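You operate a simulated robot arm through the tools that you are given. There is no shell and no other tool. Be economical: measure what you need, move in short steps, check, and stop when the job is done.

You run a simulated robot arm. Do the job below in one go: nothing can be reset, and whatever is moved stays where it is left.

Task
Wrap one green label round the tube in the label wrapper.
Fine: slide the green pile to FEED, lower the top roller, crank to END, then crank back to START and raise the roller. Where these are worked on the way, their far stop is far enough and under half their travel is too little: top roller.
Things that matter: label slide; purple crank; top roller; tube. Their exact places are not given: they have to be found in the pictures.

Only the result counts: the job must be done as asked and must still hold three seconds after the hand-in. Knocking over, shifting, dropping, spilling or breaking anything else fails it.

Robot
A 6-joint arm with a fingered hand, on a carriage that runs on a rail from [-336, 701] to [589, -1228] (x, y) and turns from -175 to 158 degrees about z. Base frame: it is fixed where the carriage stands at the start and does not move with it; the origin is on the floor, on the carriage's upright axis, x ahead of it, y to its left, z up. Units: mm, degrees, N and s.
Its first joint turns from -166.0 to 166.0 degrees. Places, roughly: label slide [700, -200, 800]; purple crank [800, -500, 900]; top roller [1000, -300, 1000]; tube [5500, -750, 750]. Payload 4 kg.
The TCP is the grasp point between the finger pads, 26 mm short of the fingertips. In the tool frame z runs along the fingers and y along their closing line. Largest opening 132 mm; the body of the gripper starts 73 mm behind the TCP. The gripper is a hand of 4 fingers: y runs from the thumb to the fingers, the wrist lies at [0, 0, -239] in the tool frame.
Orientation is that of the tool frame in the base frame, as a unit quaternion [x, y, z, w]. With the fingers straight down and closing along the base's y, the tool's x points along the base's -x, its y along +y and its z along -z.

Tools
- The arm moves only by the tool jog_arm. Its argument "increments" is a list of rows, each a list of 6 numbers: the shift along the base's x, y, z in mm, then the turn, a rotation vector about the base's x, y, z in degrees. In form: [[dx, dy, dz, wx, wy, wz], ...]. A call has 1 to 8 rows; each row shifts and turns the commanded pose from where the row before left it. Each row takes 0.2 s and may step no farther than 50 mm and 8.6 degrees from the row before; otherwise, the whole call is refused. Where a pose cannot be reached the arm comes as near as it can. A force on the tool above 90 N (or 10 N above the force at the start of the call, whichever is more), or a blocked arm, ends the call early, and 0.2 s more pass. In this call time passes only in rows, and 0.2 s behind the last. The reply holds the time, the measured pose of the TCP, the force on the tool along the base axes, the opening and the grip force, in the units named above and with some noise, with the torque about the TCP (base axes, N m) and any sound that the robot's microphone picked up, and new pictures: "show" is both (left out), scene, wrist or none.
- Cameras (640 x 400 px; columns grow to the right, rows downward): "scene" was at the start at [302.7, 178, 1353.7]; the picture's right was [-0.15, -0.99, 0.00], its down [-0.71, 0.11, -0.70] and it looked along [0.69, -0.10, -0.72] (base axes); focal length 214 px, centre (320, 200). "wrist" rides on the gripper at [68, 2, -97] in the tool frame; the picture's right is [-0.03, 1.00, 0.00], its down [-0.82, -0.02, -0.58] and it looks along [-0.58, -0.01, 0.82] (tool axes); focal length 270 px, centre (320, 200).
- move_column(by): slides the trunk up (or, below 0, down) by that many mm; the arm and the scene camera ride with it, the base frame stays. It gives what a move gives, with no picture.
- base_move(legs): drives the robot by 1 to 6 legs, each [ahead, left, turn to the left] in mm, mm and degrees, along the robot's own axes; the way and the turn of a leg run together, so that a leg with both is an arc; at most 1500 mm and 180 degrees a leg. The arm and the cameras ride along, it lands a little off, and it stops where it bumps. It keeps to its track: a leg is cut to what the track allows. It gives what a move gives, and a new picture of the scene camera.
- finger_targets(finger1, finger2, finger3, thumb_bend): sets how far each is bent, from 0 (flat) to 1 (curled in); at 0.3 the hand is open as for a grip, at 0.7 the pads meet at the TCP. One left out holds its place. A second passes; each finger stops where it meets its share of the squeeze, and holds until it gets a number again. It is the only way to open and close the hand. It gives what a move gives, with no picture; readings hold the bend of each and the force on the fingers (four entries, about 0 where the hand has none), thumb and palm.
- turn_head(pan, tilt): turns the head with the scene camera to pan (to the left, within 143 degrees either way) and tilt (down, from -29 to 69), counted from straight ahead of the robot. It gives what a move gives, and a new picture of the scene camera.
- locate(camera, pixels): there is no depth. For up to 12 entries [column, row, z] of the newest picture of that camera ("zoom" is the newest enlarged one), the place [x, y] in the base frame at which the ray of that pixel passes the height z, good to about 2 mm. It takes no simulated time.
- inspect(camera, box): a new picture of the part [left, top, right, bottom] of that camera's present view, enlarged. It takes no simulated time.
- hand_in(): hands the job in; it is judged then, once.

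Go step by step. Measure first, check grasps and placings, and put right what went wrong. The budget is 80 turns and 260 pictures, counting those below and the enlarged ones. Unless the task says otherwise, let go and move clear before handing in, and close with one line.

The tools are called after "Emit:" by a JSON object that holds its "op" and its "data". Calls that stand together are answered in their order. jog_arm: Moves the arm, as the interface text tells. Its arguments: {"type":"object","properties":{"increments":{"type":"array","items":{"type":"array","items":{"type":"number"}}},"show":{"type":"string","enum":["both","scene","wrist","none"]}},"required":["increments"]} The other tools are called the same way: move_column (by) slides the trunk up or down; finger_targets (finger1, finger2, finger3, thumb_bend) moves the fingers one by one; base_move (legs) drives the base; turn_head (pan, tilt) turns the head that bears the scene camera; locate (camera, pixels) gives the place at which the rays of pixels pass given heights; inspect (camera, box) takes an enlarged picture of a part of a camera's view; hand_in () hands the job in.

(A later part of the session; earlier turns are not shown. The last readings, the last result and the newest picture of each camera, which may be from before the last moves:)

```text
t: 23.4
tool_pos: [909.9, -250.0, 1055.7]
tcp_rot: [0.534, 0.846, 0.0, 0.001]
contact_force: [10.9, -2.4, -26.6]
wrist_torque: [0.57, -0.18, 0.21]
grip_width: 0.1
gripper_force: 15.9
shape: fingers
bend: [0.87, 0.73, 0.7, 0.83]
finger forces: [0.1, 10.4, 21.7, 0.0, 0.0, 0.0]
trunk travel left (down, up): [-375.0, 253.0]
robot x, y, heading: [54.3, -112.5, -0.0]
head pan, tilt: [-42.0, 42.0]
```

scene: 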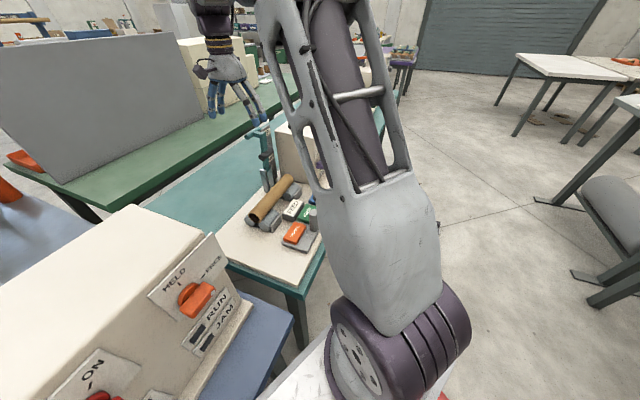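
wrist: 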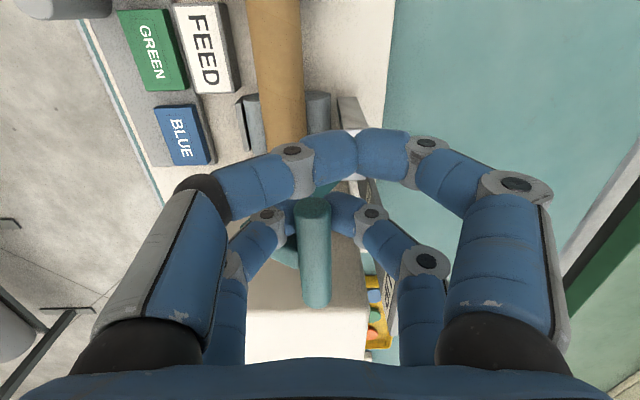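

The lever follows. Continuing along the arc.

Emit:
{"op": "jog_arm", "data": {"increments": [[-13.2, -6.3, -4.2, 0, 0, 0], [-12.7, -6.1, -5.7, 0, 0, 0], [-12.1, -5.8, -7.1, 0, 0, 0], [-11.4, -5.5, -8.5, 0, 0, 0], [-10.5, -5.0, -9.8, 0, 0, 0]], "show": "wrist"}}

```text
t: 24.6
tool_pos: [849.6, -279.3, 1020.8]
tcp_rot: [0.534, 0.846, 0.0, -0.001]
contact_force: [8.7, 7.6, -12.3]
wrist_torque: [0.25, 0.09, 0.22]
grip_width: 0.0
gripper_force: 9.4
shape: fingers
bend: [0.87, 0.73, 0.73, 0.83]
finger forces: [0.0, 10.7, 9.2, 0.1, 0.0, 0.0]
trunk travel left (down, up): [-375.0, 253.0]
robot x, y, heading: [52.8, -113.9, -0.0]
head pan, tilt: [-42.0, 42.0]
```

wrist: 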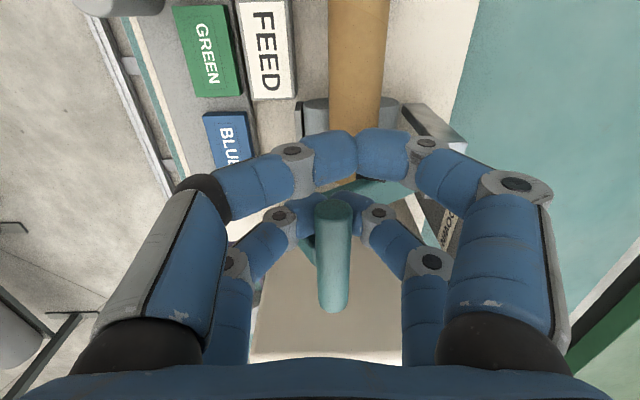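

Emit:
{"op": "jog_arm", "data": {"increments": [[-9.5, -4.5, -11, 0, 0, 0], [-8.5, -4.1, -11.8, 0, 0, 0], [-7.2, -3.5, -12.9, 0, 0, 0], [-6.0, -2.9, -13.6, 0, 0, 0]], "show": "both"}}

```text
t: 25.6
tool_pos: [816.6, -293.6, 974.2]
tcp_rot: [0.535, 0.845, 0.001, 0.0]
contact_force: [10.5, 3.0, -4.9]
wrist_torque: [0.09, -0.01, 0.18]
grip_width: 0.0
gripper_force: 6.1
shape: fingers
bend: [0.87, 0.73, 0.74, 0.83]
finger forces: [0.1, 12.0, 0.0, 0.0, 0.0, 0.0]
trunk travel left (down, up): [-375.0, 253.0]
robot x, y, heading: [56.2, -112.7, -0.1]
head pan, tilt: [-42.0, 42.0]
```

scene: 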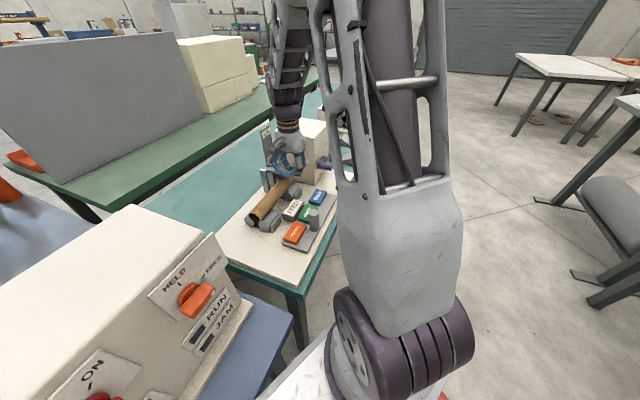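
wrist: 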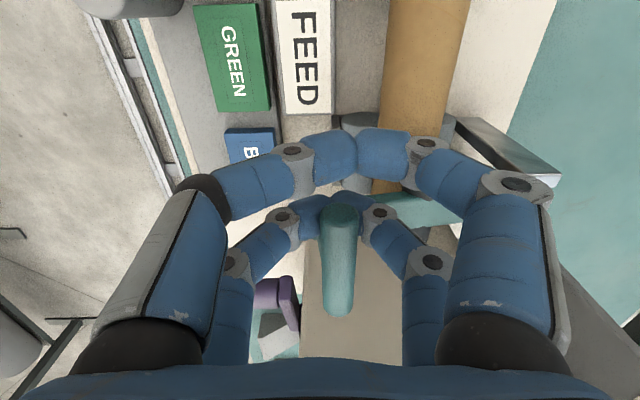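

Emit:
{"op": "jog_arm", "data": {"increments": [[-3.5, -1.7, -12, 0, 0, 0], [-2.5, -1.2, -12, 0, 0, 0]], "show": "wrist"}}

Emit:
{"op": "inspect", "data": {"camera": "scene", "box": [220, 120, 340, 240]}}

```text
t: 26.2
tool_pos: [808.7, -297.7, 950.2]
tcp_rot: [0.534, 0.845, 0.0, -0.002]
contact_force: [0.2, -0.4, -0.6]
wrist_torque: [-0.04, 0.0, 0.01]
grip_width: 0.0
gripper_force: 0.1
shape: fingers
bend: [0.87, 0.73, 0.74, 0.83]
finger forces: [0.0, 0.1, 0.0, 0.0, 0.1, 0.1]
trunk travel left (down, up): [-375.0, 253.0]
robot x, y, heading: [56.4, -113.2, 0.0]
head pan, tilt: [-42.0, 42.0]
```

wrist: 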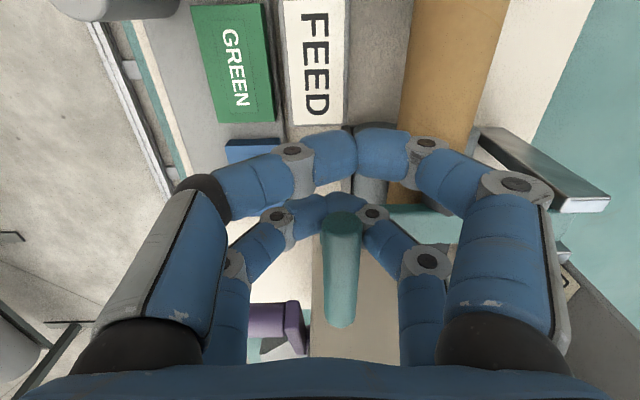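

```text
3.33 times, centred on (280, 180) of scene
```

zoom: 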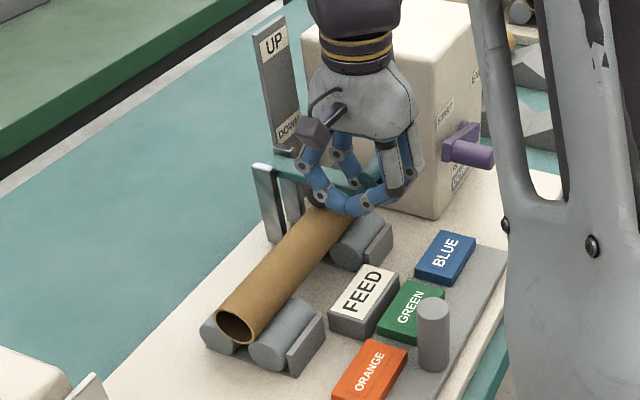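

The lever looks horizontal and the fingers now carry no load, so it may be resting on the tube. I'll check the indicator under the crank.

Emit:
{"op": "inspect", "data": {"camera": "scene", "box": [330, 140, 375, 185]}}

Emit:
{"op": "inspect", "data": {"camera": "scene", "box": [255, 150, 345, 210]}}

```text
8.89 times, centred on (352, 162) of scene
```

zoom: 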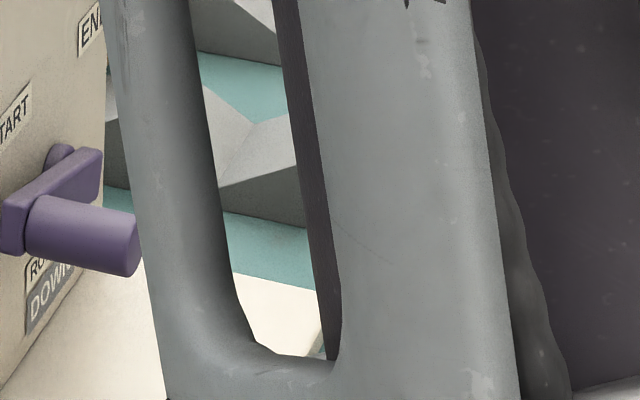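

```text
6.67 times, centred on (300, 180) of scene
```

zoom: 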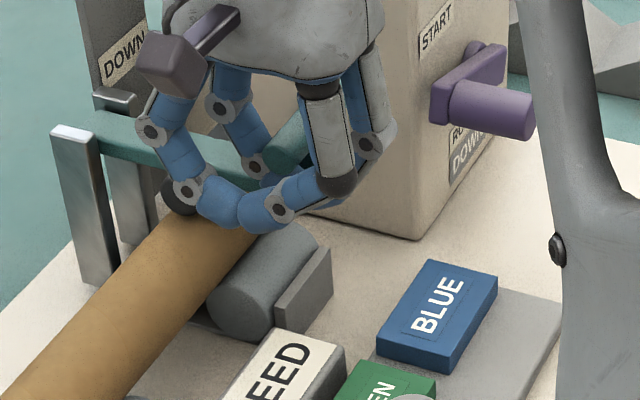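

The indicator now reads "ROLLER DOWN". I'll open partly and lift straight off.

Emit:
{"op": "finger_targets", "data": {"finger1": 0.55, "finger2": 0.55, "finger3": 0.55, "thumb_bend": 0.55}}

Emit:
{"op": "jog_arm", "data": {"increments": [[0, 0, 30, 0, 0, 0], [0, 0, 40, 0, 0, 0], [0, 0, 45, 0, 0, 0], [0, 0, 45, 0, 0, 0], [0, 0, 45, 0, 0, 0]], "show": "both"}}

```text
t: 27.2
tool_pos: [810.9, -296.0, 948.7]
tcp_rot: [0.534, 0.846, -0.001, -0.001]
contact_force: [-0.1, 0.1, 0.8]
wrist_torque: [-0.01, -0.02, -0.03]
grip_width: 48.3
gripper_force: 0.0
shape: fingers
bend: [0.55, 0.55, 0.55, 0.55]
finger forces: [0.1, 0.1, 0.0, 0.1, 0.0, 0.0]
trunk travel left (down, up): [-375.0, 253.0]
robot x, y, heading: [56.9, -112.8, -0.1]
head pan, tilt: [-42.0, 42.0]
```

```text
t: 28.4
tool_pos: [811.8, -299.7, 1157.1]
tcp_rot: [0.534, 0.846, 0.0, 0.0]
contact_force: [-0.4, 0.3, 0.4]
wrist_torque: [-0.01, -0.01, -0.01]
grip_width: 48.7
gripper_force: 0.0
shape: fingers
bend: [0.55, 0.55, 0.55, 0.55]
finger forces: [0.0, 0.0, 0.1, 0.0, 0.0, 0.1]
trunk travel left (down, up): [-375.0, 253.0]
robot x, y, heading: [56.7, -116.5, -0.2]
head pan, tilt: [-42.0, 42.0]
```

scene: 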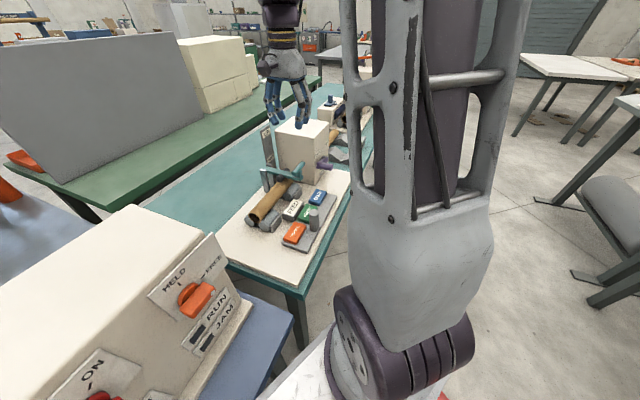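
wrist: 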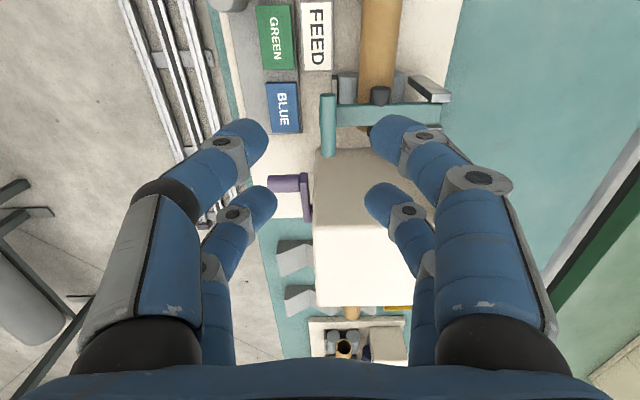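

The lever rests on the tube. Now the crank: I'll zoom in on it from here.

Emit:
{"op": "inspect", "data": {"camera": "wrist", "box": [240, 130, 360, 260]}}

Emit:
{"op": "inspect", "data": {"camera": "scene", "box": [285, 120, 345, 190]}}

Emit:
{"op": "locate", "data": {"camera": "scene", "pixels": [[320, 165, 1000], [320, 165, 800]]}}

```text
3.08 times, centred on (300, 195) of wrist
```

zoom: 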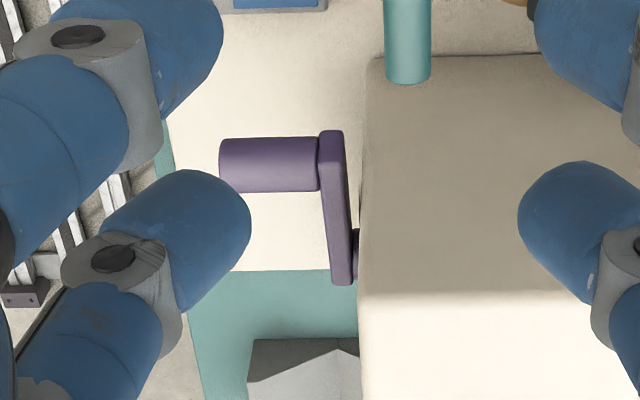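

```text
5.71 times, centred on (315, 155) of scene
```

zoom: 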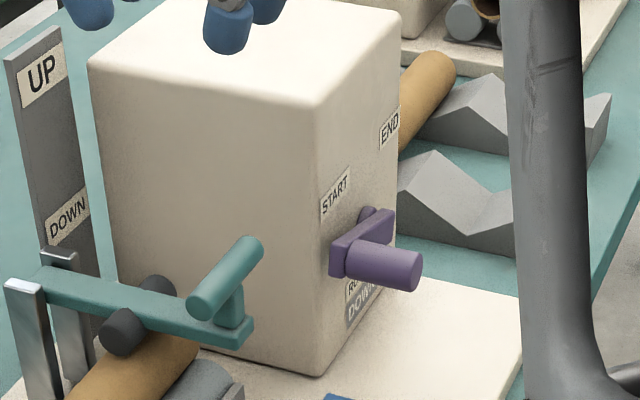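

```text
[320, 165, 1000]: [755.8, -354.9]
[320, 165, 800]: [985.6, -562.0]
```

Emit:
{"op": "locate", "data": {"camera": "scene", "pixels": [[330.8, 167.3, 900], [321.2, 165.9, 900], [323.8, 157.7, 900], [318.2, 165.9, 900], [326.8, 158.9, 900], [320.5, 152.5, 950], [327.5, 143, 950]]}}

Emit:
{"op": "locate", "data": {"camera": "wrist", "pixels": [[272.3, 184.5, 900], [299.2, 183, 900], [311.3, 212.8, 900], [303.8, 175.5, 900], [307.4, 219.3, 900]]}}

```text
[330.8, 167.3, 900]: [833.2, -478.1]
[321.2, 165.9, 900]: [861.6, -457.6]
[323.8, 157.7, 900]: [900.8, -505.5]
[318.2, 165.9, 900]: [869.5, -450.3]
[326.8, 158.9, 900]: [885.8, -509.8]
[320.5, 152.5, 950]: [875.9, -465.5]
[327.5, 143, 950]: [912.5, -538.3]
```

```text
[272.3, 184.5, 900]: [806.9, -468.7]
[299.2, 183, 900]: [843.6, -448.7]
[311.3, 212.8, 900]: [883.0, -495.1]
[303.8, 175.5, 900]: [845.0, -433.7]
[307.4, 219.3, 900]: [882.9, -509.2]
```

Triangulated crank knob: tip (806,-451,925), base (840,-437,920), horizontal axis along the bench normal, with the pivot about 65 mm to the right at z≈908. I'll turn the hand back 90° and go above the knob.

Emit:
{"op": "jog_arm", "data": {"increments": [[0, -14, 0, 0, 0, 8.5], [0, -14, 0, 0, 0, 8.5], [0, -14, 0, 0, 0, 8.5], [0, -14, 0, 0, 0, 8.5], [0, -14, 0, 0, 0, 8.5], [0, -14, 0, 0, 0, 8.5]], "show": "none"}}

Emit:
{"op": "jog_arm", "data": {"increments": [[0, -14, 0, 0, 0, 8.5], [0, -14, 0, 0, 0, 8.5], [-2, -14, 0, 0, 0, 8.5], [-2, -14, -20, 0, 0, 8.5], [0, -12, -40, 0, 0, 5]], "show": "both"}}

Emit:
{"op": "inspect", "data": {"camera": "wrist", "box": [200, 80, 440, 280]}}

```text
t: 29.8
tool_pos: [810.2, -382.1, 1153.2]
tcp_rot: [0.117, 0.993, 0.0, 0.0]
contact_force: [-0.3, -0.5, 0.0]
wrist_torque: [-0.04, 0.01, -0.02]
grip_width: 48.5
gripper_force: 0.0
shape: fingers
bend: [0.55, 0.55, 0.55, 0.55]
finger forces: [0.1, 0.0, 0.0, 0.0, 0.0, 0.0]
trunk travel left (down, up): [-375.0, 253.0]
robot x, y, heading: [58.5, -109.6, -0.1]
head pan, tilt: [-42.0, 42.0]
```

```text
t: 31.0
tool_pos: [807.9, -450.2, 1094.9]
tcp_rot: [-0.221, 0.975, 0.0, 0.0]
contact_force: [-0.5, 0.1, 0.3]
wrist_torque: [-0.01, 0.0, -0.03]
grip_width: 48.5
gripper_force: 0.0
shape: fingers
bend: [0.55, 0.55, 0.55, 0.55]
finger forces: [0.1, 0.0, 0.0, 0.0, 0.1, 0.0]
trunk travel left (down, up): [-375.0, 253.0]
robot x, y, heading: [49.2, -111.7, -0.0]
head pan, tilt: [-42.0, 42.0]
```

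scene: 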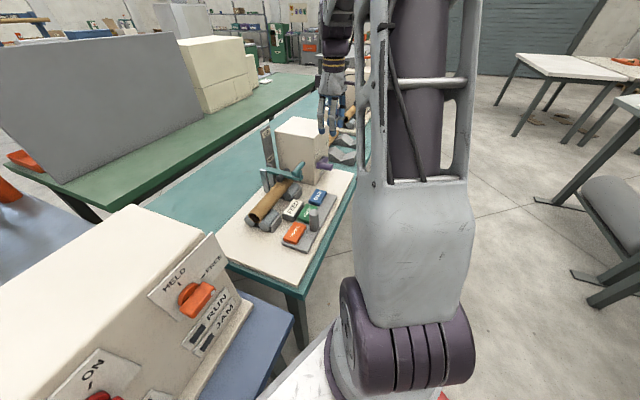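
wrist: 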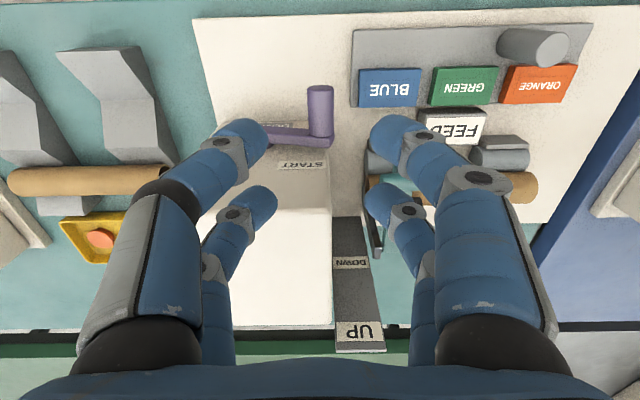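

```text
2.00 times, centred on (320, 180) of wrist
```

zoom: 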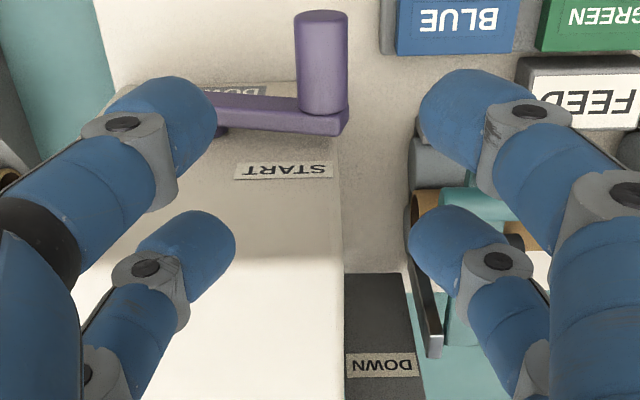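

Emit:
{"op": "locate", "data": {"camera": "wrist", "pixels": [[321, 90, 930], [321, 135, 920], [274, 140, 912], [320, 112, 925], [300, 165, 958]]}}

```text
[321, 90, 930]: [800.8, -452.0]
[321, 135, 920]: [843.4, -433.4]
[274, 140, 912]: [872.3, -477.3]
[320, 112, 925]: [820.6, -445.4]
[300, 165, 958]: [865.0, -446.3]
```

The knob (320,112) is centred laterally. I'll descend with the inner digits straddling the knob, clear of the crank arm.

Emit:
{"op": "jog_arm", "data": {"increments": [[-2, -1.5, -45, 0, 0, 0], [0, 0, -45, 0, 0, 0], [0, 0, -42, 0, 0, 0], [0, 0, -40, 0, 0, 0]], "show": "wrist"}}

```text
t: 32.0
tool_pos: [805.6, -450.5, 922.0]
tcp_rot: [-0.221, 0.975, -0.001, 0.0]
contact_force: [-0.4, -0.3, 0.3]
wrist_torque: [-0.03, -0.03, 0.0]
grip_width: 48.8
gripper_force: 0.0
shape: fingers
bend: [0.55, 0.55, 0.55, 0.55]
finger forces: [0.1, 0.0, 0.0, 0.1, 0.0, 0.1]
trunk travel left (down, up): [-375.0, 253.0]
robot x, y, heading: [53.6, -113.0, 0.1]
head pan, tilt: [-42.0, 42.0]
```

wrist: 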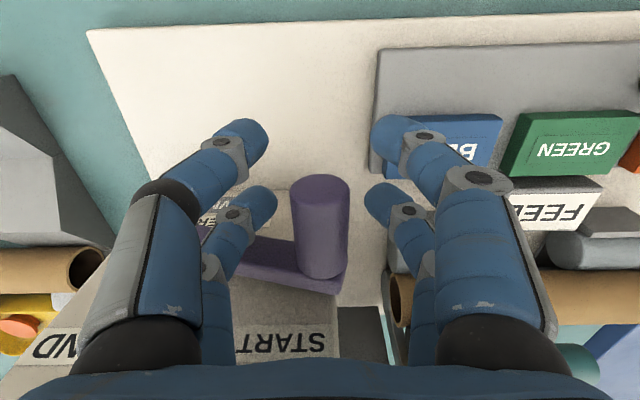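

Emit:
{"op": "finger_targets", "data": {"finger1": 0.9, "finger2": 0.9, "finger3": 0.9, "thumb_bend": 0.9}}

Emit:
{"op": "inspect", "data": {"camera": "wrist", "box": [0, 0, 640, 400]}}

Emit:
{"op": "locate", "data": {"camera": "wrist", "pixels": [[290, 343, 958], [50, 345, 958]]}}

```text
t: 33.0
tool_pos: [806.5, -451.0, 922.5]
tcp_rot: [-0.221, 0.975, 0.0, 0.0]
contact_force: [0.5, 0.1, -1.4]
wrist_torque: [-0.02, 0.0, -0.01]
grip_width: 0.0
gripper_force: 0.1
shape: fingers
bend: [0.87, 0.76, 0.76, 0.83]
finger forces: [0.0, 0.0, 0.1, 0.0, 0.1, 0.1]
trunk travel left (down, up): [-375.0, 253.0]
robot x, y, heading: [56.4, -113.8, -0.1]
head pan, tilt: [-42.0, 42.0]
```

```text
1.00 times, centred on (320, 200) of wrist (not enlarged: the box is as wide or as high as the picture)
```

zoom: 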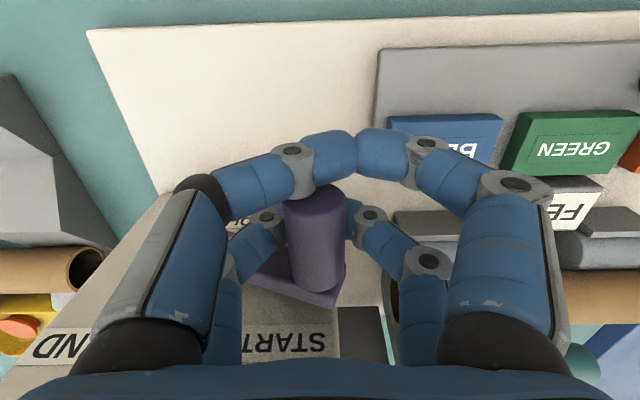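

```text
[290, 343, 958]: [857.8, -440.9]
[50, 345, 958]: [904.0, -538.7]
```

The digits closed just beneath the knob with no load. I'll reopen, raise 10 mm and grip again so the pads bear on it.

Emit:
{"op": "finger_targets", "data": {"finger1": 0.58, "finger2": 0.58, "finger3": 0.58, "thumb_bend": 0.58}}

Emit:
{"op": "jog_arm", "data": {"increments": [[0, 0, 11, 0, 0, 0]], "show": "none"}}

Emit:
{"op": "finger_targets", "data": {"finger1": 0.9, "finger2": 0.9, "finger3": 0.9, "thumb_bend": 0.9}}

```text
t: 34.0
tool_pos: [806.7, -450.0, 922.9]
tcp_rot: [-0.221, 0.975, 0.0, 0.0]
contact_force: [0.2, 0.3, -0.8]
wrist_torque: [-0.01, 0.01, 0.0]
grip_width: 42.0
gripper_force: 0.1
shape: fingers
bend: [0.57, 0.57, 0.57, 0.57]
finger forces: [0.1, 0.0, 0.1, 0.0, 0.0, 0.0]
trunk travel left (down, up): [-375.0, 253.0]
robot x, y, heading: [53.8, -113.3, 0.1]
head pan, tilt: [-42.0, 42.0]
```

```text
t: 34.4
tool_pos: [805.6, -450.0, 934.0]
tcp_rot: [-0.22, 0.975, 0.0, 0.0]
contact_force: [0.6, 0.3, 0.2]
wrist_torque: [0.03, 0.02, -0.02]
grip_width: 41.6
gripper_force: 0.0
shape: fingers
bend: [0.57, 0.57, 0.57, 0.57]
finger forces: [0.1, 0.0, 0.1, 0.1, 0.0, 0.1]
trunk travel left (down, up): [-375.0, 253.0]
robot x, y, heading: [52.2, -114.1, 0.1]
head pan, tilt: [-42.0, 42.0]
```

```text
t: 35.4
tool_pos: [805.6, -450.8, 933.7]
tcp_rot: [-0.22, 0.975, 0.0, 0.0]
contact_force: [-0.2, -0.7, -1.7]
wrist_torque: [-0.03, 0.05, -0.01]
grip_width: 0.1
gripper_force: 0.0
shape: fingers
bend: [0.87, 0.77, 0.73, 0.83]
finger forces: [0.0, 0.0, 0.1, 0.0, 0.0, 0.0]
trunk travel left (down, up): [-375.0, 253.0]
robot x, y, heading: [55.4, -112.5, 0.0]
head pan, tilt: [-42.0, 42.0]
```

Emit:
{"op": "jog_arm", "data": {"increments": [[0, 0, 4, 0, 0, 0], [0, 0, 4, 0, 0, 0]], "show": "wrist"}}

```text
t: 36.0
tool_pos: [804.7, -452.4, 940.5]
tcp_rot: [-0.219, 0.976, 0.001, 0.0]
contact_force: [4.3, -4.6, -4.8]
wrist_torque: [0.06, 0.14, -0.06]
grip_width: 0.0
gripper_force: 7.7
shape: fingers
bend: [0.87, 0.78, 0.74, 0.83]
finger forces: [0.0, 0.0, 15.2, 0.0, 0.0, 0.1]
trunk travel left (down, up): [-375.0, 253.0]
robot x, y, heading: [55.7, -112.5, -0.0]
head pan, tilt: [-42.0, 42.0]
```

wrist: 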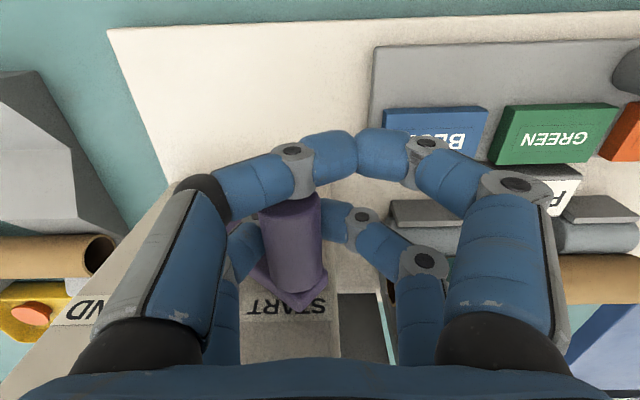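

The crank is already turning upward with the hand (knob shifted to (290,240)), so the swing is over the top. I'll follow the arc toward the apex.

Emit:
{"op": "jog_arm", "data": {"increments": [[5.3, -11, 6, 0, 0, 0], [5.3, -11, 6.5, 0, 0, 0], [6.7, -13.9, 10, 0, 0, 0], [7.7, -15.9, 5.5, 0, 0, 0], [5.3, -11.1, 1, 0, 0, 0]], "show": "both"}}

Emit:
{"op": "inspect", "data": {"camera": "scene", "box": [290, 120, 370, 200]}}

```text
t: 37.2
tool_pos: [834.8, -512.7, 968.4]
tcp_rot: [-0.22, 0.975, 0.003, -0.002]
contact_force: [-3.1, 4.1, -17.9]
wrist_torque: [0.09, 0.43, 0.09]
grip_width: 0.0
gripper_force: 15.9
shape: fingers
bend: [0.87, 0.79, 0.73, 0.83]
finger forces: [0.1, 11.7, 19.8, 0.0, 0.0, 0.1]
trunk travel left (down, up): [-375.0, 253.0]
robot x, y, heading: [50.2, -115.3, 0.2]
head pan, tilt: [-42.0, 42.0]
```

scene: 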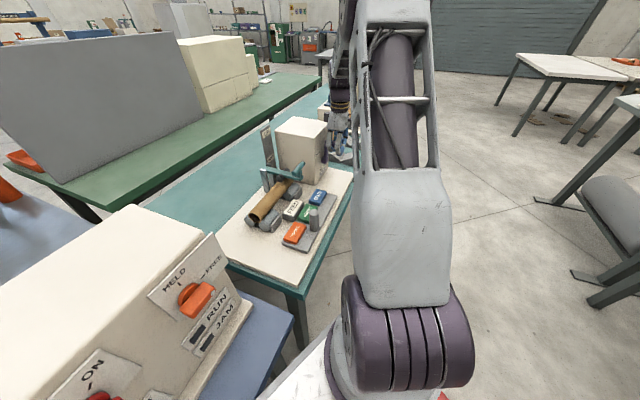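
wrist: 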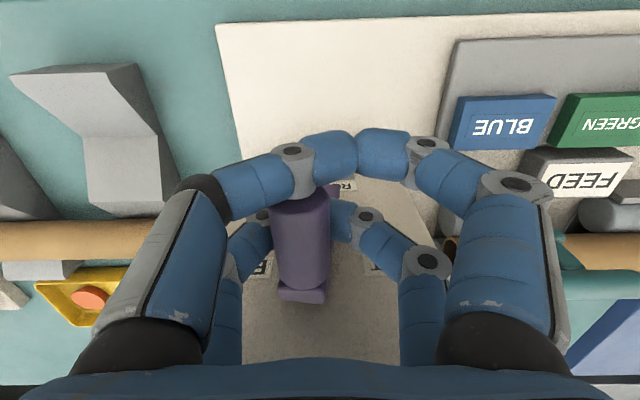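

```text
5.00 times, centred on (330, 160) of scene
```

zoom: 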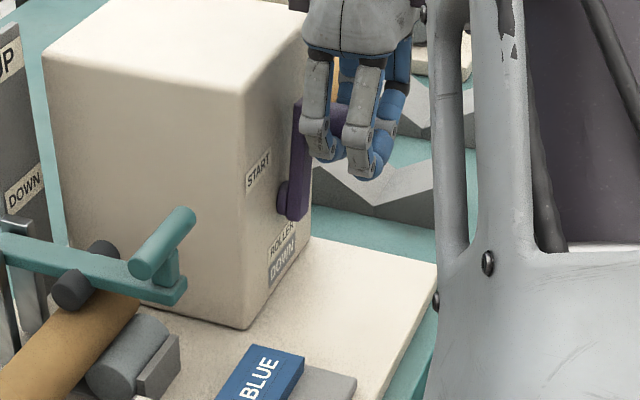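

The crank stands vertical and the grip still holds. Continuing down the END side.

Emit:
{"op": "jog_arm", "data": {"increments": [[5.3, -11.1, -1, 0, 0, 0], [6.1, -12.8, -4, 0, 0, 0], [5.6, -11.7, -7, 0, 0, 0], [4.9, -10.2, -9.5, 0, 0, 0]], "show": "wrist"}}

Emit:
{"op": "inspect", "data": {"camera": "scene", "box": [290, 120, 370, 200]}}

```text
t: 38.2
tool_pos: [857.9, -560.3, 949.7]
tcp_rot: [-0.221, 0.975, -0.001, 0.001]
contact_force: [-4.5, 12.1, -10.7]
wrist_torque: [-0.05, 0.19, 0.21]
grip_width: 0.1
gripper_force: 7.9
shape: fingers
bend: [0.87, 0.77, 0.74, 0.83]
finger forces: [0.0, 15.8, 0.0, 0.0, 0.0, 0.0]
trunk travel left (down, up): [-375.0, 253.0]
robot x, y, heading: [53.1, -114.2, -0.3]
head pan, tilt: [-42.0, 42.0]
```

wrist: 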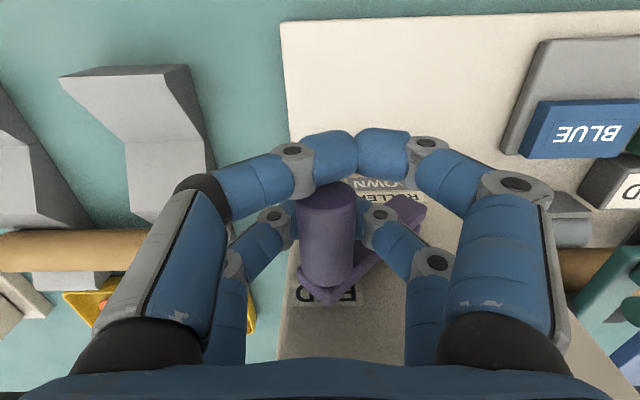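

```text
5.00 times, centred on (330, 160) of scene
```

zoom: 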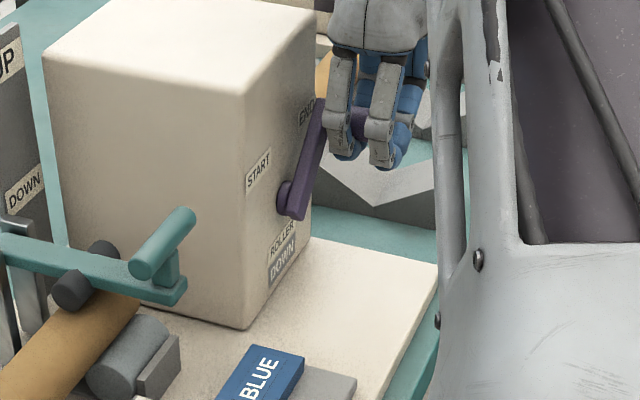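

Emit:
{"op": "jog_arm", "data": {"increments": [[3.9, -8.2, -11.6, 0, 0, 0], [2.8, -5.8, -13.3, 0, 0, 0], [1.2, -2.4, -9.5, 0, 0, 0]], "show": "wrist"}}

Emit:
{"op": "inspect", "data": {"camera": "scene", "box": [290, 120, 370, 200]}}

```text
t: 39.0
tool_pos: [864.2, -576.6, 916.3]
tcp_rot: [-0.22, 0.976, -0.001, 0.0]
contact_force: [-1.0, 1.6, -0.8]
wrist_torque: [-0.03, -0.03, 0.04]
grip_width: 0.0
gripper_force: 0.1
shape: fingers
bend: [0.87, 0.79, 0.75, 0.83]
finger forces: [0.0, 0.1, 0.0, 0.1, 0.0, 0.0]
trunk travel left (down, up): [-375.0, 253.0]
robot x, y, heading: [55.7, -116.5, -0.2]
head pan, tilt: [-42.0, 42.0]
```

wrist: 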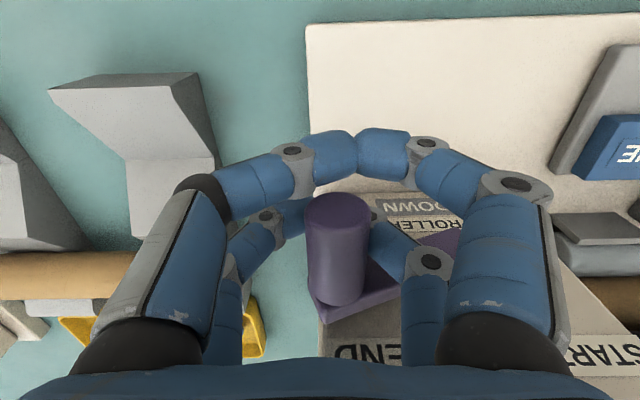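

```text
5.00 times, centred on (330, 160) of scene
```

zoom: 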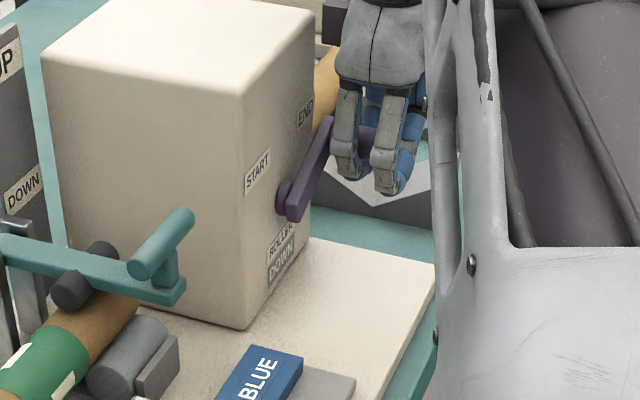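

The green label is feeding onto the tube (scene zoom (45,365)). The crank stopped following about 20° short of END, so I'll open, rise, make a fist and press the knob down from above.

Emit:
{"op": "finger_targets", "data": {"finger1": 0.53, "finger2": 0.53, "finger3": 0.53, "thumb_bend": 0.53}}

Emit:
{"op": "jog_arm", "data": {"increments": [[-1.5, 3, 25, 0, 0, 0], [-1, 2, 35, 0, 0, 0], [0, 0, 40, 0, 0, 0]], "show": "wrist"}}

Emit:
{"op": "finger_targets", "data": {"finger1": 0.85, "finger2": 0.85, "finger3": 0.85, "thumb_bend": 0.85}}

Emit:
{"op": "inspect", "data": {"camera": "wrist", "box": [0, 0, 640, 400]}}

Emit:
{"op": "inspect", "data": {"camera": "scene", "box": [290, 120, 370, 200]}}

```text
t: 40.0
tool_pos: [866.0, -575.2, 915.2]
tcp_rot: [-0.22, 0.975, 0.0, 0.0]
contact_force: [0.5, -0.1, 0.6]
wrist_torque: [0.01, -0.01, -0.02]
grip_width: 55.5
gripper_force: 0.1
shape: fingers
bend: [0.53, 0.53, 0.53, 0.53]
finger forces: [0.1, 0.0, 0.1, 0.1, 0.0, 0.0]
trunk travel left (down, up): [-375.0, 253.0]
robot x, y, heading: [55.3, -113.8, -0.1]
head pan, tilt: [-42.0, 42.0]
```

```text
t: 40.8
tool_pos: [863.3, -571.8, 1014.3]
tcp_rot: [-0.221, 0.975, 0.001, -0.002]
contact_force: [0.9, -0.1, -0.6]
wrist_torque: [0.0, 0.03, 0.03]
grip_width: 55.0
gripper_force: 0.0
shape: fingers
bend: [0.53, 0.53, 0.53, 0.53]
finger forces: [0.1, 0.0, 0.1, 0.0, 0.1, 0.0]
trunk travel left (down, up): [-375.0, 253.0]
robot x, y, heading: [55.7, -118.9, 0.2]
head pan, tilt: [-42.0, 42.0]
```

wrist: 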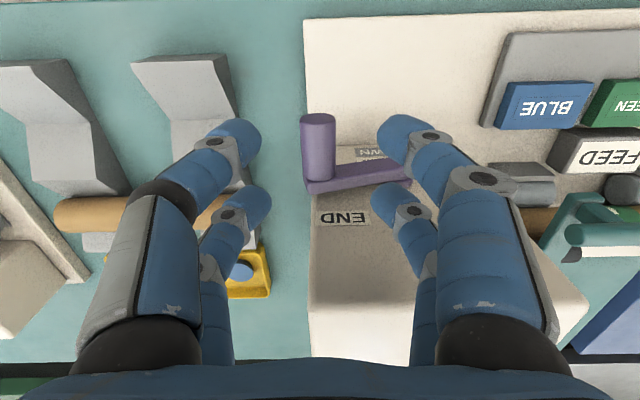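

```text
t: 41.8
tool_pos: [863.3, -570.8, 1013.7]
tcp_rot: [-0.221, 0.975, 0.0, 0.0]
contact_force: [0.0, -0.2, 0.1]
wrist_torque: [0.03, 0.03, -0.01]
grip_width: 0.0
gripper_force: 0.0
shape: fingers
bend: [0.81, 0.77, 0.77, 0.79]
finger forces: [0.0, 0.0, 0.0, 0.0, 0.1, 0.0]
trunk travel left (down, up): [-375.0, 253.0]
robot x, y, heading: [55.3, -118.3, 0.1]
head pan, tilt: [-42.0, 42.0]
```

```text
1.00 times, centred on (320, 200) of wrist (not enlarged: the box is as wide or as high as the picture)
```

zoom: 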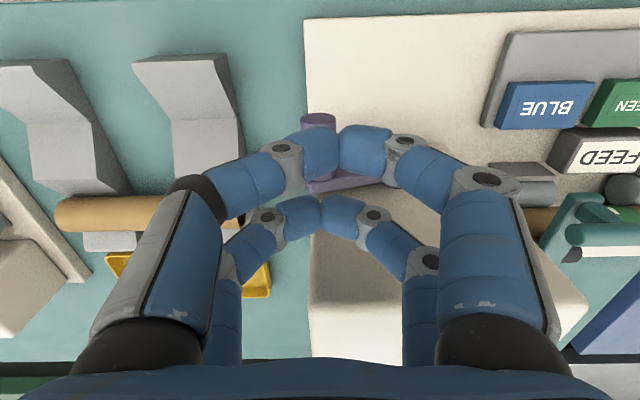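

```text
5.00 times, centred on (330, 160) of scene
```

zoom: 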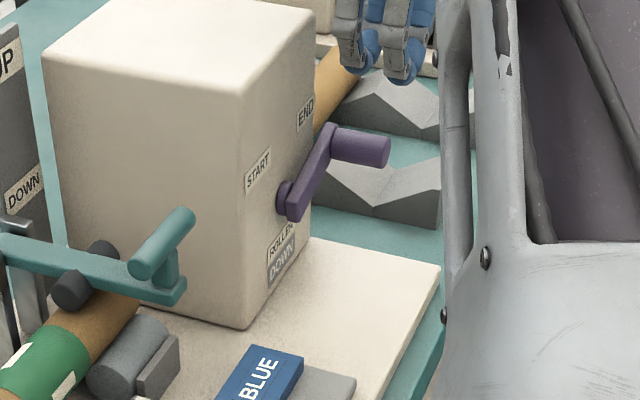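

The crank arm is about 20° above level versus about 10° at START, so I'll press down gently on the knob with the fist.

Emit:
{"op": "jog_arm", "data": {"increments": [[0, 0, -25, 0, 0, 0], [0, 0, -15, 0, 0, 0], [0, 0, -7, 0, 0, 0], [0, 0, -7, 0, 0, 0], [0, 0, -6, 0, 0, 0]], "show": "none"}}

Emit:
{"op": "inspect", "data": {"camera": "scene", "box": [290, 120, 370, 200]}}

```text
t: 43.0
tool_pos: [862.8, -571.6, 954.8]
tcp_rot: [-0.221, 0.975, -0.001, 0.0]
contact_force: [-0.3, 0.9, 0.6]
wrist_torque: [-0.06, 0.01, -0.01]
grip_width: 0.1
gripper_force: 0.0
shape: fingers
bend: [0.81, 0.81, 0.81, 0.79]
finger forces: [0.0, 0.0, 0.0, 0.0, 0.0, 0.0]
trunk travel left (down, up): [-375.0, 253.0]
robot x, y, heading: [54.2, -119.5, -0.5]
head pan, tilt: [-42.0, 42.0]
```

```text
5.00 times, centred on (330, 160) of scene
```

zoom: 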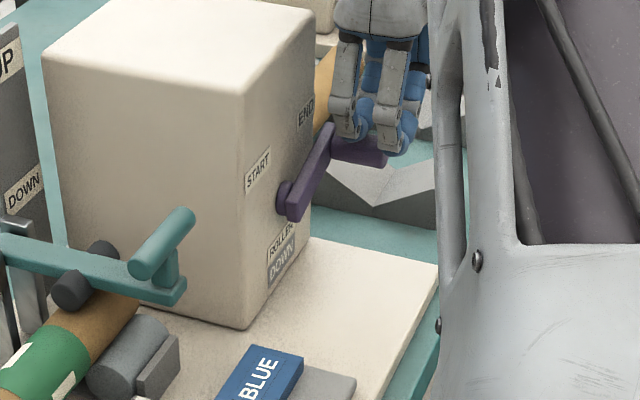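

Emit:
{"op": "jog_arm", "data": {"increments": [[0, 0, -5, 0, 0, 0], [0, 0, -5, 0, 0, 0], [0, 0, -5, 0, 0, 0]], "show": "none"}}

Emit:
{"op": "inspect", "data": {"camera": "scene", "box": [290, 120, 370, 200]}}

```text
t: 43.8
tool_pos: [864.4, -571.2, 944.2]
tcp_rot: [-0.22, 0.976, -0.002, 0.002]
contact_force: [-1.1, -0.3, 37.3]
wrist_torque: [0.29, -0.49, -0.04]
grip_width: 0.0
gripper_force: 29.9
shape: fingers
bend: [0.81, 0.87, 0.87, 0.79]
finger forces: [0.0, 31.0, 27.4, 0.0, 0.0, 0.1]
trunk travel left (down, up): [-375.0, 253.0]
robot x, y, heading: [54.5, -114.8, -0.0]
head pan, tilt: [-42.0, 42.0]
```

```text
5.00 times, centred on (330, 160) of scene
```

zoom: 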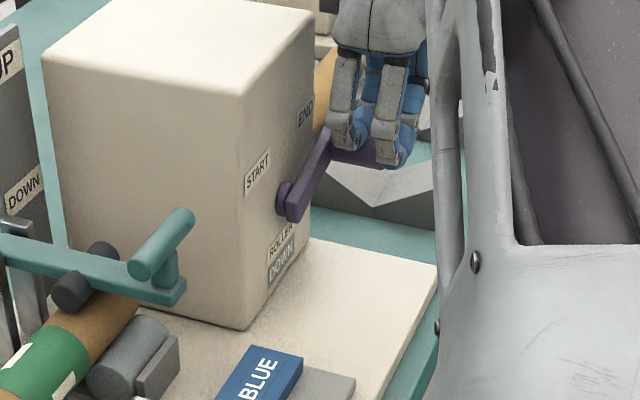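

Now 37 N with almost no motion, so it is probably at the END stop. One more small push to confirm.

Emit:
{"op": "jog_arm", "data": {"increments": [[0, 0, -4, 0, 0, 0]], "show": "none"}}

Emit:
{"op": "inspect", "data": {"camera": "scene", "box": [290, 120, 370, 200]}}

Emit:
{"op": "inspect", "data": {"camera": "scene", "box": [240, 140, 340, 240]}}

```text
t: 44.2
tool_pos: [864.7, -573.0, 941.8]
tcp_rot: [-0.219, 0.976, -0.003, 0.002]
contact_force: [-2.0, -0.3, 49.7]
wrist_torque: [0.37, -0.72, -0.05]
grip_width: 0.0
gripper_force: 36.4
shape: fingers
bend: [0.81, 0.89, 0.89, 0.79]
finger forces: [0.0, 38.8, 33.6, 0.1, 0.0, 0.1]
trunk travel left (down, up): [-375.0, 253.0]
robot x, y, heading: [55.3, -116.2, 0.0]
head pan, tilt: [-42.0, 42.0]
```

```text
5.00 times, centred on (330, 160) of scene
```

zoom: 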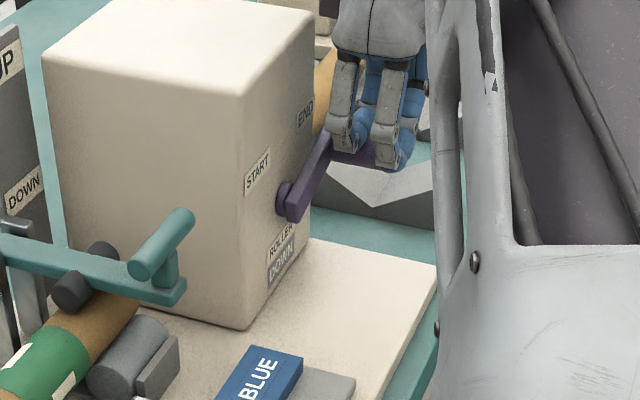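

```text
4.00 times, centred on (290, 190) of scene
```

zoom: 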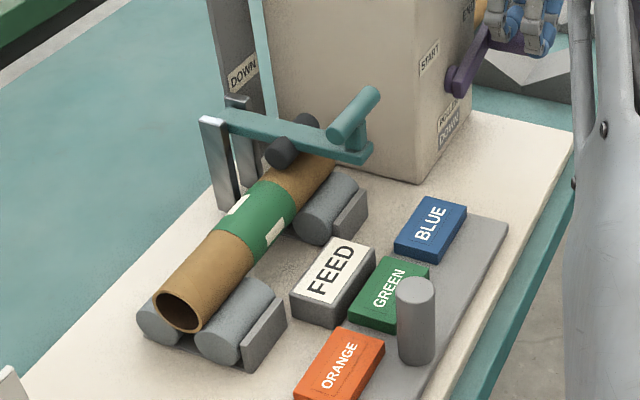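

The crank takes 50 N without moving, so it is at the END stop, and the green label is wrapped round the tube. Next I'll regrip the knob and crank back.

Emit:
{"op": "jog_arm", "data": {"increments": [[0, 0, 35, 0, 0, 0], [0, 0, 40, 0, 0, 0]], "show": "none"}}

Emit:
{"op": "finger_targets", "data": {"finger1": 0.53, "finger2": 0.53, "finger3": 0.53, "thumb_bend": 0.53}}

Emit:
{"op": "jog_arm", "data": {"increments": [[0, 0, -25, 0, 0, 0]], "show": "wrist"}}

```text
t: 44.8
tool_pos: [861.1, -569.5, 1008.7]
tcp_rot: [-0.221, 0.975, 0.002, -0.001]
contact_force: [-0.8, 0.4, -0.2]
wrist_torque: [-0.02, 0.04, -0.02]
grip_width: 0.2
gripper_force: 0.1
shape: fingers
bend: [0.81, 0.82, 0.83, 0.79]
finger forces: [0.1, 0.0, 0.1, 0.0, 0.0, 0.0]
trunk travel left (down, up): [-375.0, 253.0]
robot x, y, heading: [55.6, -113.4, 0.1]
head pan, tilt: [-42.0, 42.0]
```

```text
t: 45.8
tool_pos: [861.9, -570.4, 1009.2]
tcp_rot: [-0.221, 0.975, 0.0, 0.0]
contact_force: [0.5, 0.4, -0.7]
wrist_torque: [0.0, -0.02, -0.01]
grip_width: 55.2
gripper_force: 0.1
shape: fingers
bend: [0.53, 0.53, 0.53, 0.53]
finger forces: [0.0, 0.0, 0.1, 0.0, 0.1, 0.0]
trunk travel left (down, up): [-375.0, 253.0]
robot x, y, heading: [55.1, -111.7, 0.0]
head pan, tilt: [-42.0, 42.0]
```

```text
t: 46.2
tool_pos: [862.1, -569.8, 985.7]
tcp_rot: [-0.221, 0.975, 0.0, 0.001]
contact_force: [-1.2, -0.2, 0.3]
wrist_torque: [0.0, 0.03, -0.02]
grip_width: 55.3
gripper_force: 0.0
shape: fingers
bend: [0.53, 0.53, 0.53, 0.53]
finger forces: [0.1, 0.1, 0.0, 0.1, 0.1, 0.0]
trunk travel left (down, up): [-375.0, 253.0]
robot x, y, heading: [54.6, -115.4, -0.1]
head pan, tilt: [-42.0, 42.0]
```

wrist: 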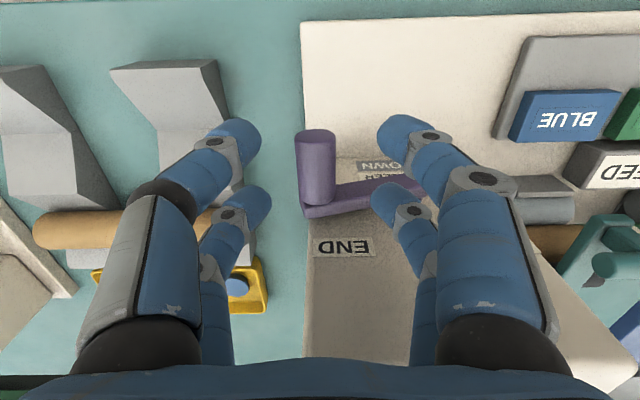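

Emit:
{"op": "jog_arm", "data": {"increments": [[0.5, -1, -24, 0, 0, 0], [0, 0, -24, 0, 0, 0]], "show": "none"}}

Emit:
{"op": "finger_targets", "data": {"finger1": 0.9, "finger2": 0.9, "finger3": 0.9, "thumb_bend": 0.9}}

Emit:
{"op": "jog_arm", "data": {"increments": [[0, 0, 4, 0, 0, 0]], "show": "wrist"}}

```text
t: 46.8
tool_pos: [862.0, -572.3, 937.1]
tcp_rot: [-0.22, 0.975, 0.0, 0.001]
contact_force: [-0.3, -0.3, 0.0]
wrist_torque: [-0.04, -0.01, 0.01]
grip_width: 55.3
gripper_force: 0.1
shape: fingers
bend: [0.53, 0.53, 0.53, 0.53]
finger forces: [0.0, 0.0, 0.0, 0.0, 0.0, 0.0]
trunk travel left (down, up): [-375.0, 253.0]
robot x, y, heading: [57.2, -117.9, 0.1]
head pan, tilt: [-42.0, 42.0]
```

```text
t: 47.8
tool_pos: [862.6, -572.5, 937.4]
tcp_rot: [-0.221, 0.975, 0.001, -0.001]
contact_force: [-0.1, 0.3, -2.0]
wrist_torque: [-0.04, -0.01, -0.02]
grip_width: 0.0
gripper_force: 8.5
shape: fingers
bend: [0.87, 0.68, 0.69, 0.83]
finger forces: [0.0, 8.9, 9.0, 0.1, 0.0, 0.0]
trunk travel left (down, up): [-375.0, 253.0]
robot x, y, heading: [57.9, -115.7, -0.1]
head pan, tilt: [-42.0, 42.0]
```

```text
t: 48.2
tool_pos: [862.0, -572.7, 941.4]
tcp_rot: [-0.22, 0.975, 0.0, 0.0]
contact_force: [-1.0, 1.6, -3.3]
wrist_torque: [-0.04, 0.01, 0.05]
grip_width: 0.1
gripper_force: 9.2
shape: fingers
bend: [0.87, 0.68, 0.7, 0.83]
finger forces: [0.1, 10.4, 7.4, 0.0, 0.1, 0.0]
trunk travel left (down, up): [-375.0, 253.0]
robot x, y, heading: [52.6, -114.3, -0.2]
head pan, tilt: [-42.0, 42.0]
```

wrist: 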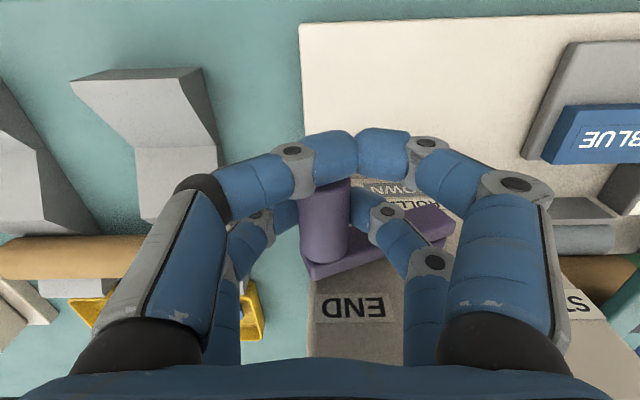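

The knob is now properly pinched (8–10 N each side). Cranking back over the top.

Emit:
{"op": "jog_arm", "data": {"increments": [[-2.8, 5.8, 11.5, 0, 0, 0], [-3.9, 8.2, 11.6, 0, 0, 0], [-4.9, 10.2, 9.5, 0, 0, 0], [-5.7, 11.8, 7, 0, 0, 0], [-6.1, 12.7, 4, 0, 0, 0], [-6.4, 13.3, 1, 0, 0, 0]], "show": "wrist"}}

Emit:
{"op": "inspect", "data": {"camera": "scene", "box": [290, 120, 370, 200]}}

```text
t: 49.6
tool_pos: [832.7, -510.7, 986.9]
tcp_rot: [-0.22, 0.976, -0.001, 0.0]
contact_force: [0.6, -2.2, -11.7]
wrist_torque: [-0.23, 0.11, -0.01]
grip_width: 0.0
gripper_force: 9.4
shape: fingers
bend: [0.87, 0.64, 0.7, 0.83]
finger forces: [0.1, 11.1, 8.6, 0.1, 0.0, 0.0]
trunk travel left (down, up): [-375.0, 253.0]
robot x, y, heading: [56.4, -112.4, -0.3]
head pan, tilt: [-42.0, 42.0]
```

wrist: 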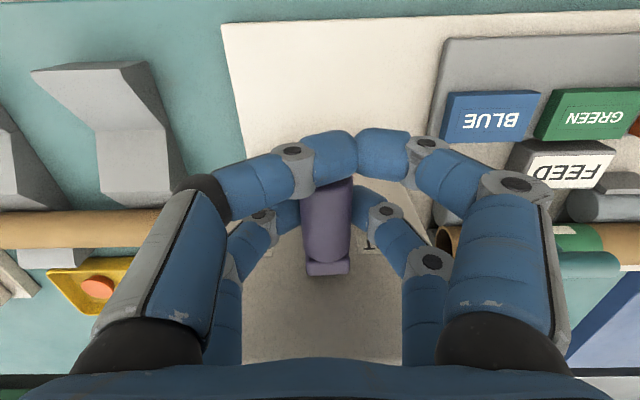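

```text
5.00 times, centred on (330, 160) of scene
```

zoom: 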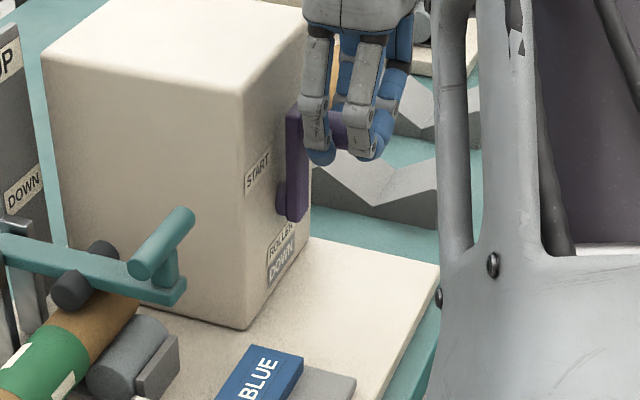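

Emit:
{"op": "jog_arm", "data": {"increments": [[-6.3, 13.2, -2, 0, 0, 0], [-6.0, 12.5, -5, 0, 0, 0], [-5.5, 11.5, -8, 0, 0, 0], [-4.8, 9.9, -10.4, 0, 0, 0], [-3.8, 7.9, -12, 0, 0, 0], [-2.6, 5.4, -13.5, 0, 0, 0]], "show": "wrist"}}

Emit:
{"op": "inspect", "data": {"camera": "scene", "box": [290, 120, 370, 200]}}

```text
t: 51.0
tool_pos: [803.5, -449.3, 936.3]
tcp_rot: [-0.22, 0.975, 0.0, 0.0]
contact_force: [1.2, -3.7, -2.4]
wrist_torque: [-0.04, 0.04, -0.07]
grip_width: 0.2
gripper_force: 3.4
shape: fingers
bend: [0.87, 0.73, 0.71, 0.83]
finger forces: [0.0, 0.0, 6.8, 0.1, 0.0, 0.1]
trunk travel left (down, up): [-375.0, 253.0]
robot x, y, heading: [55.9, -113.8, -0.3]
head pan, tilt: [-42.0, 42.0]
```

wrist: 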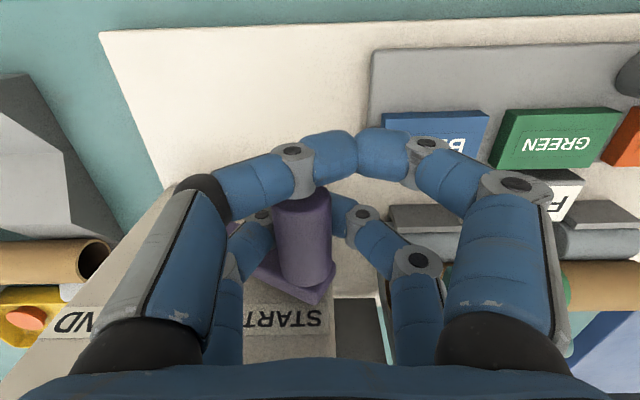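

```text
5.00 times, centred on (330, 160) of scene
```

zoom: 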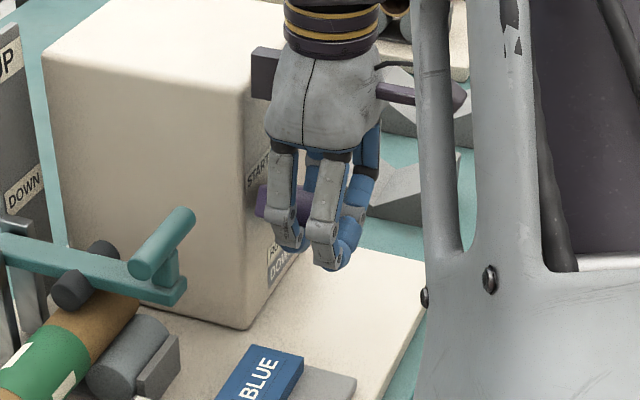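

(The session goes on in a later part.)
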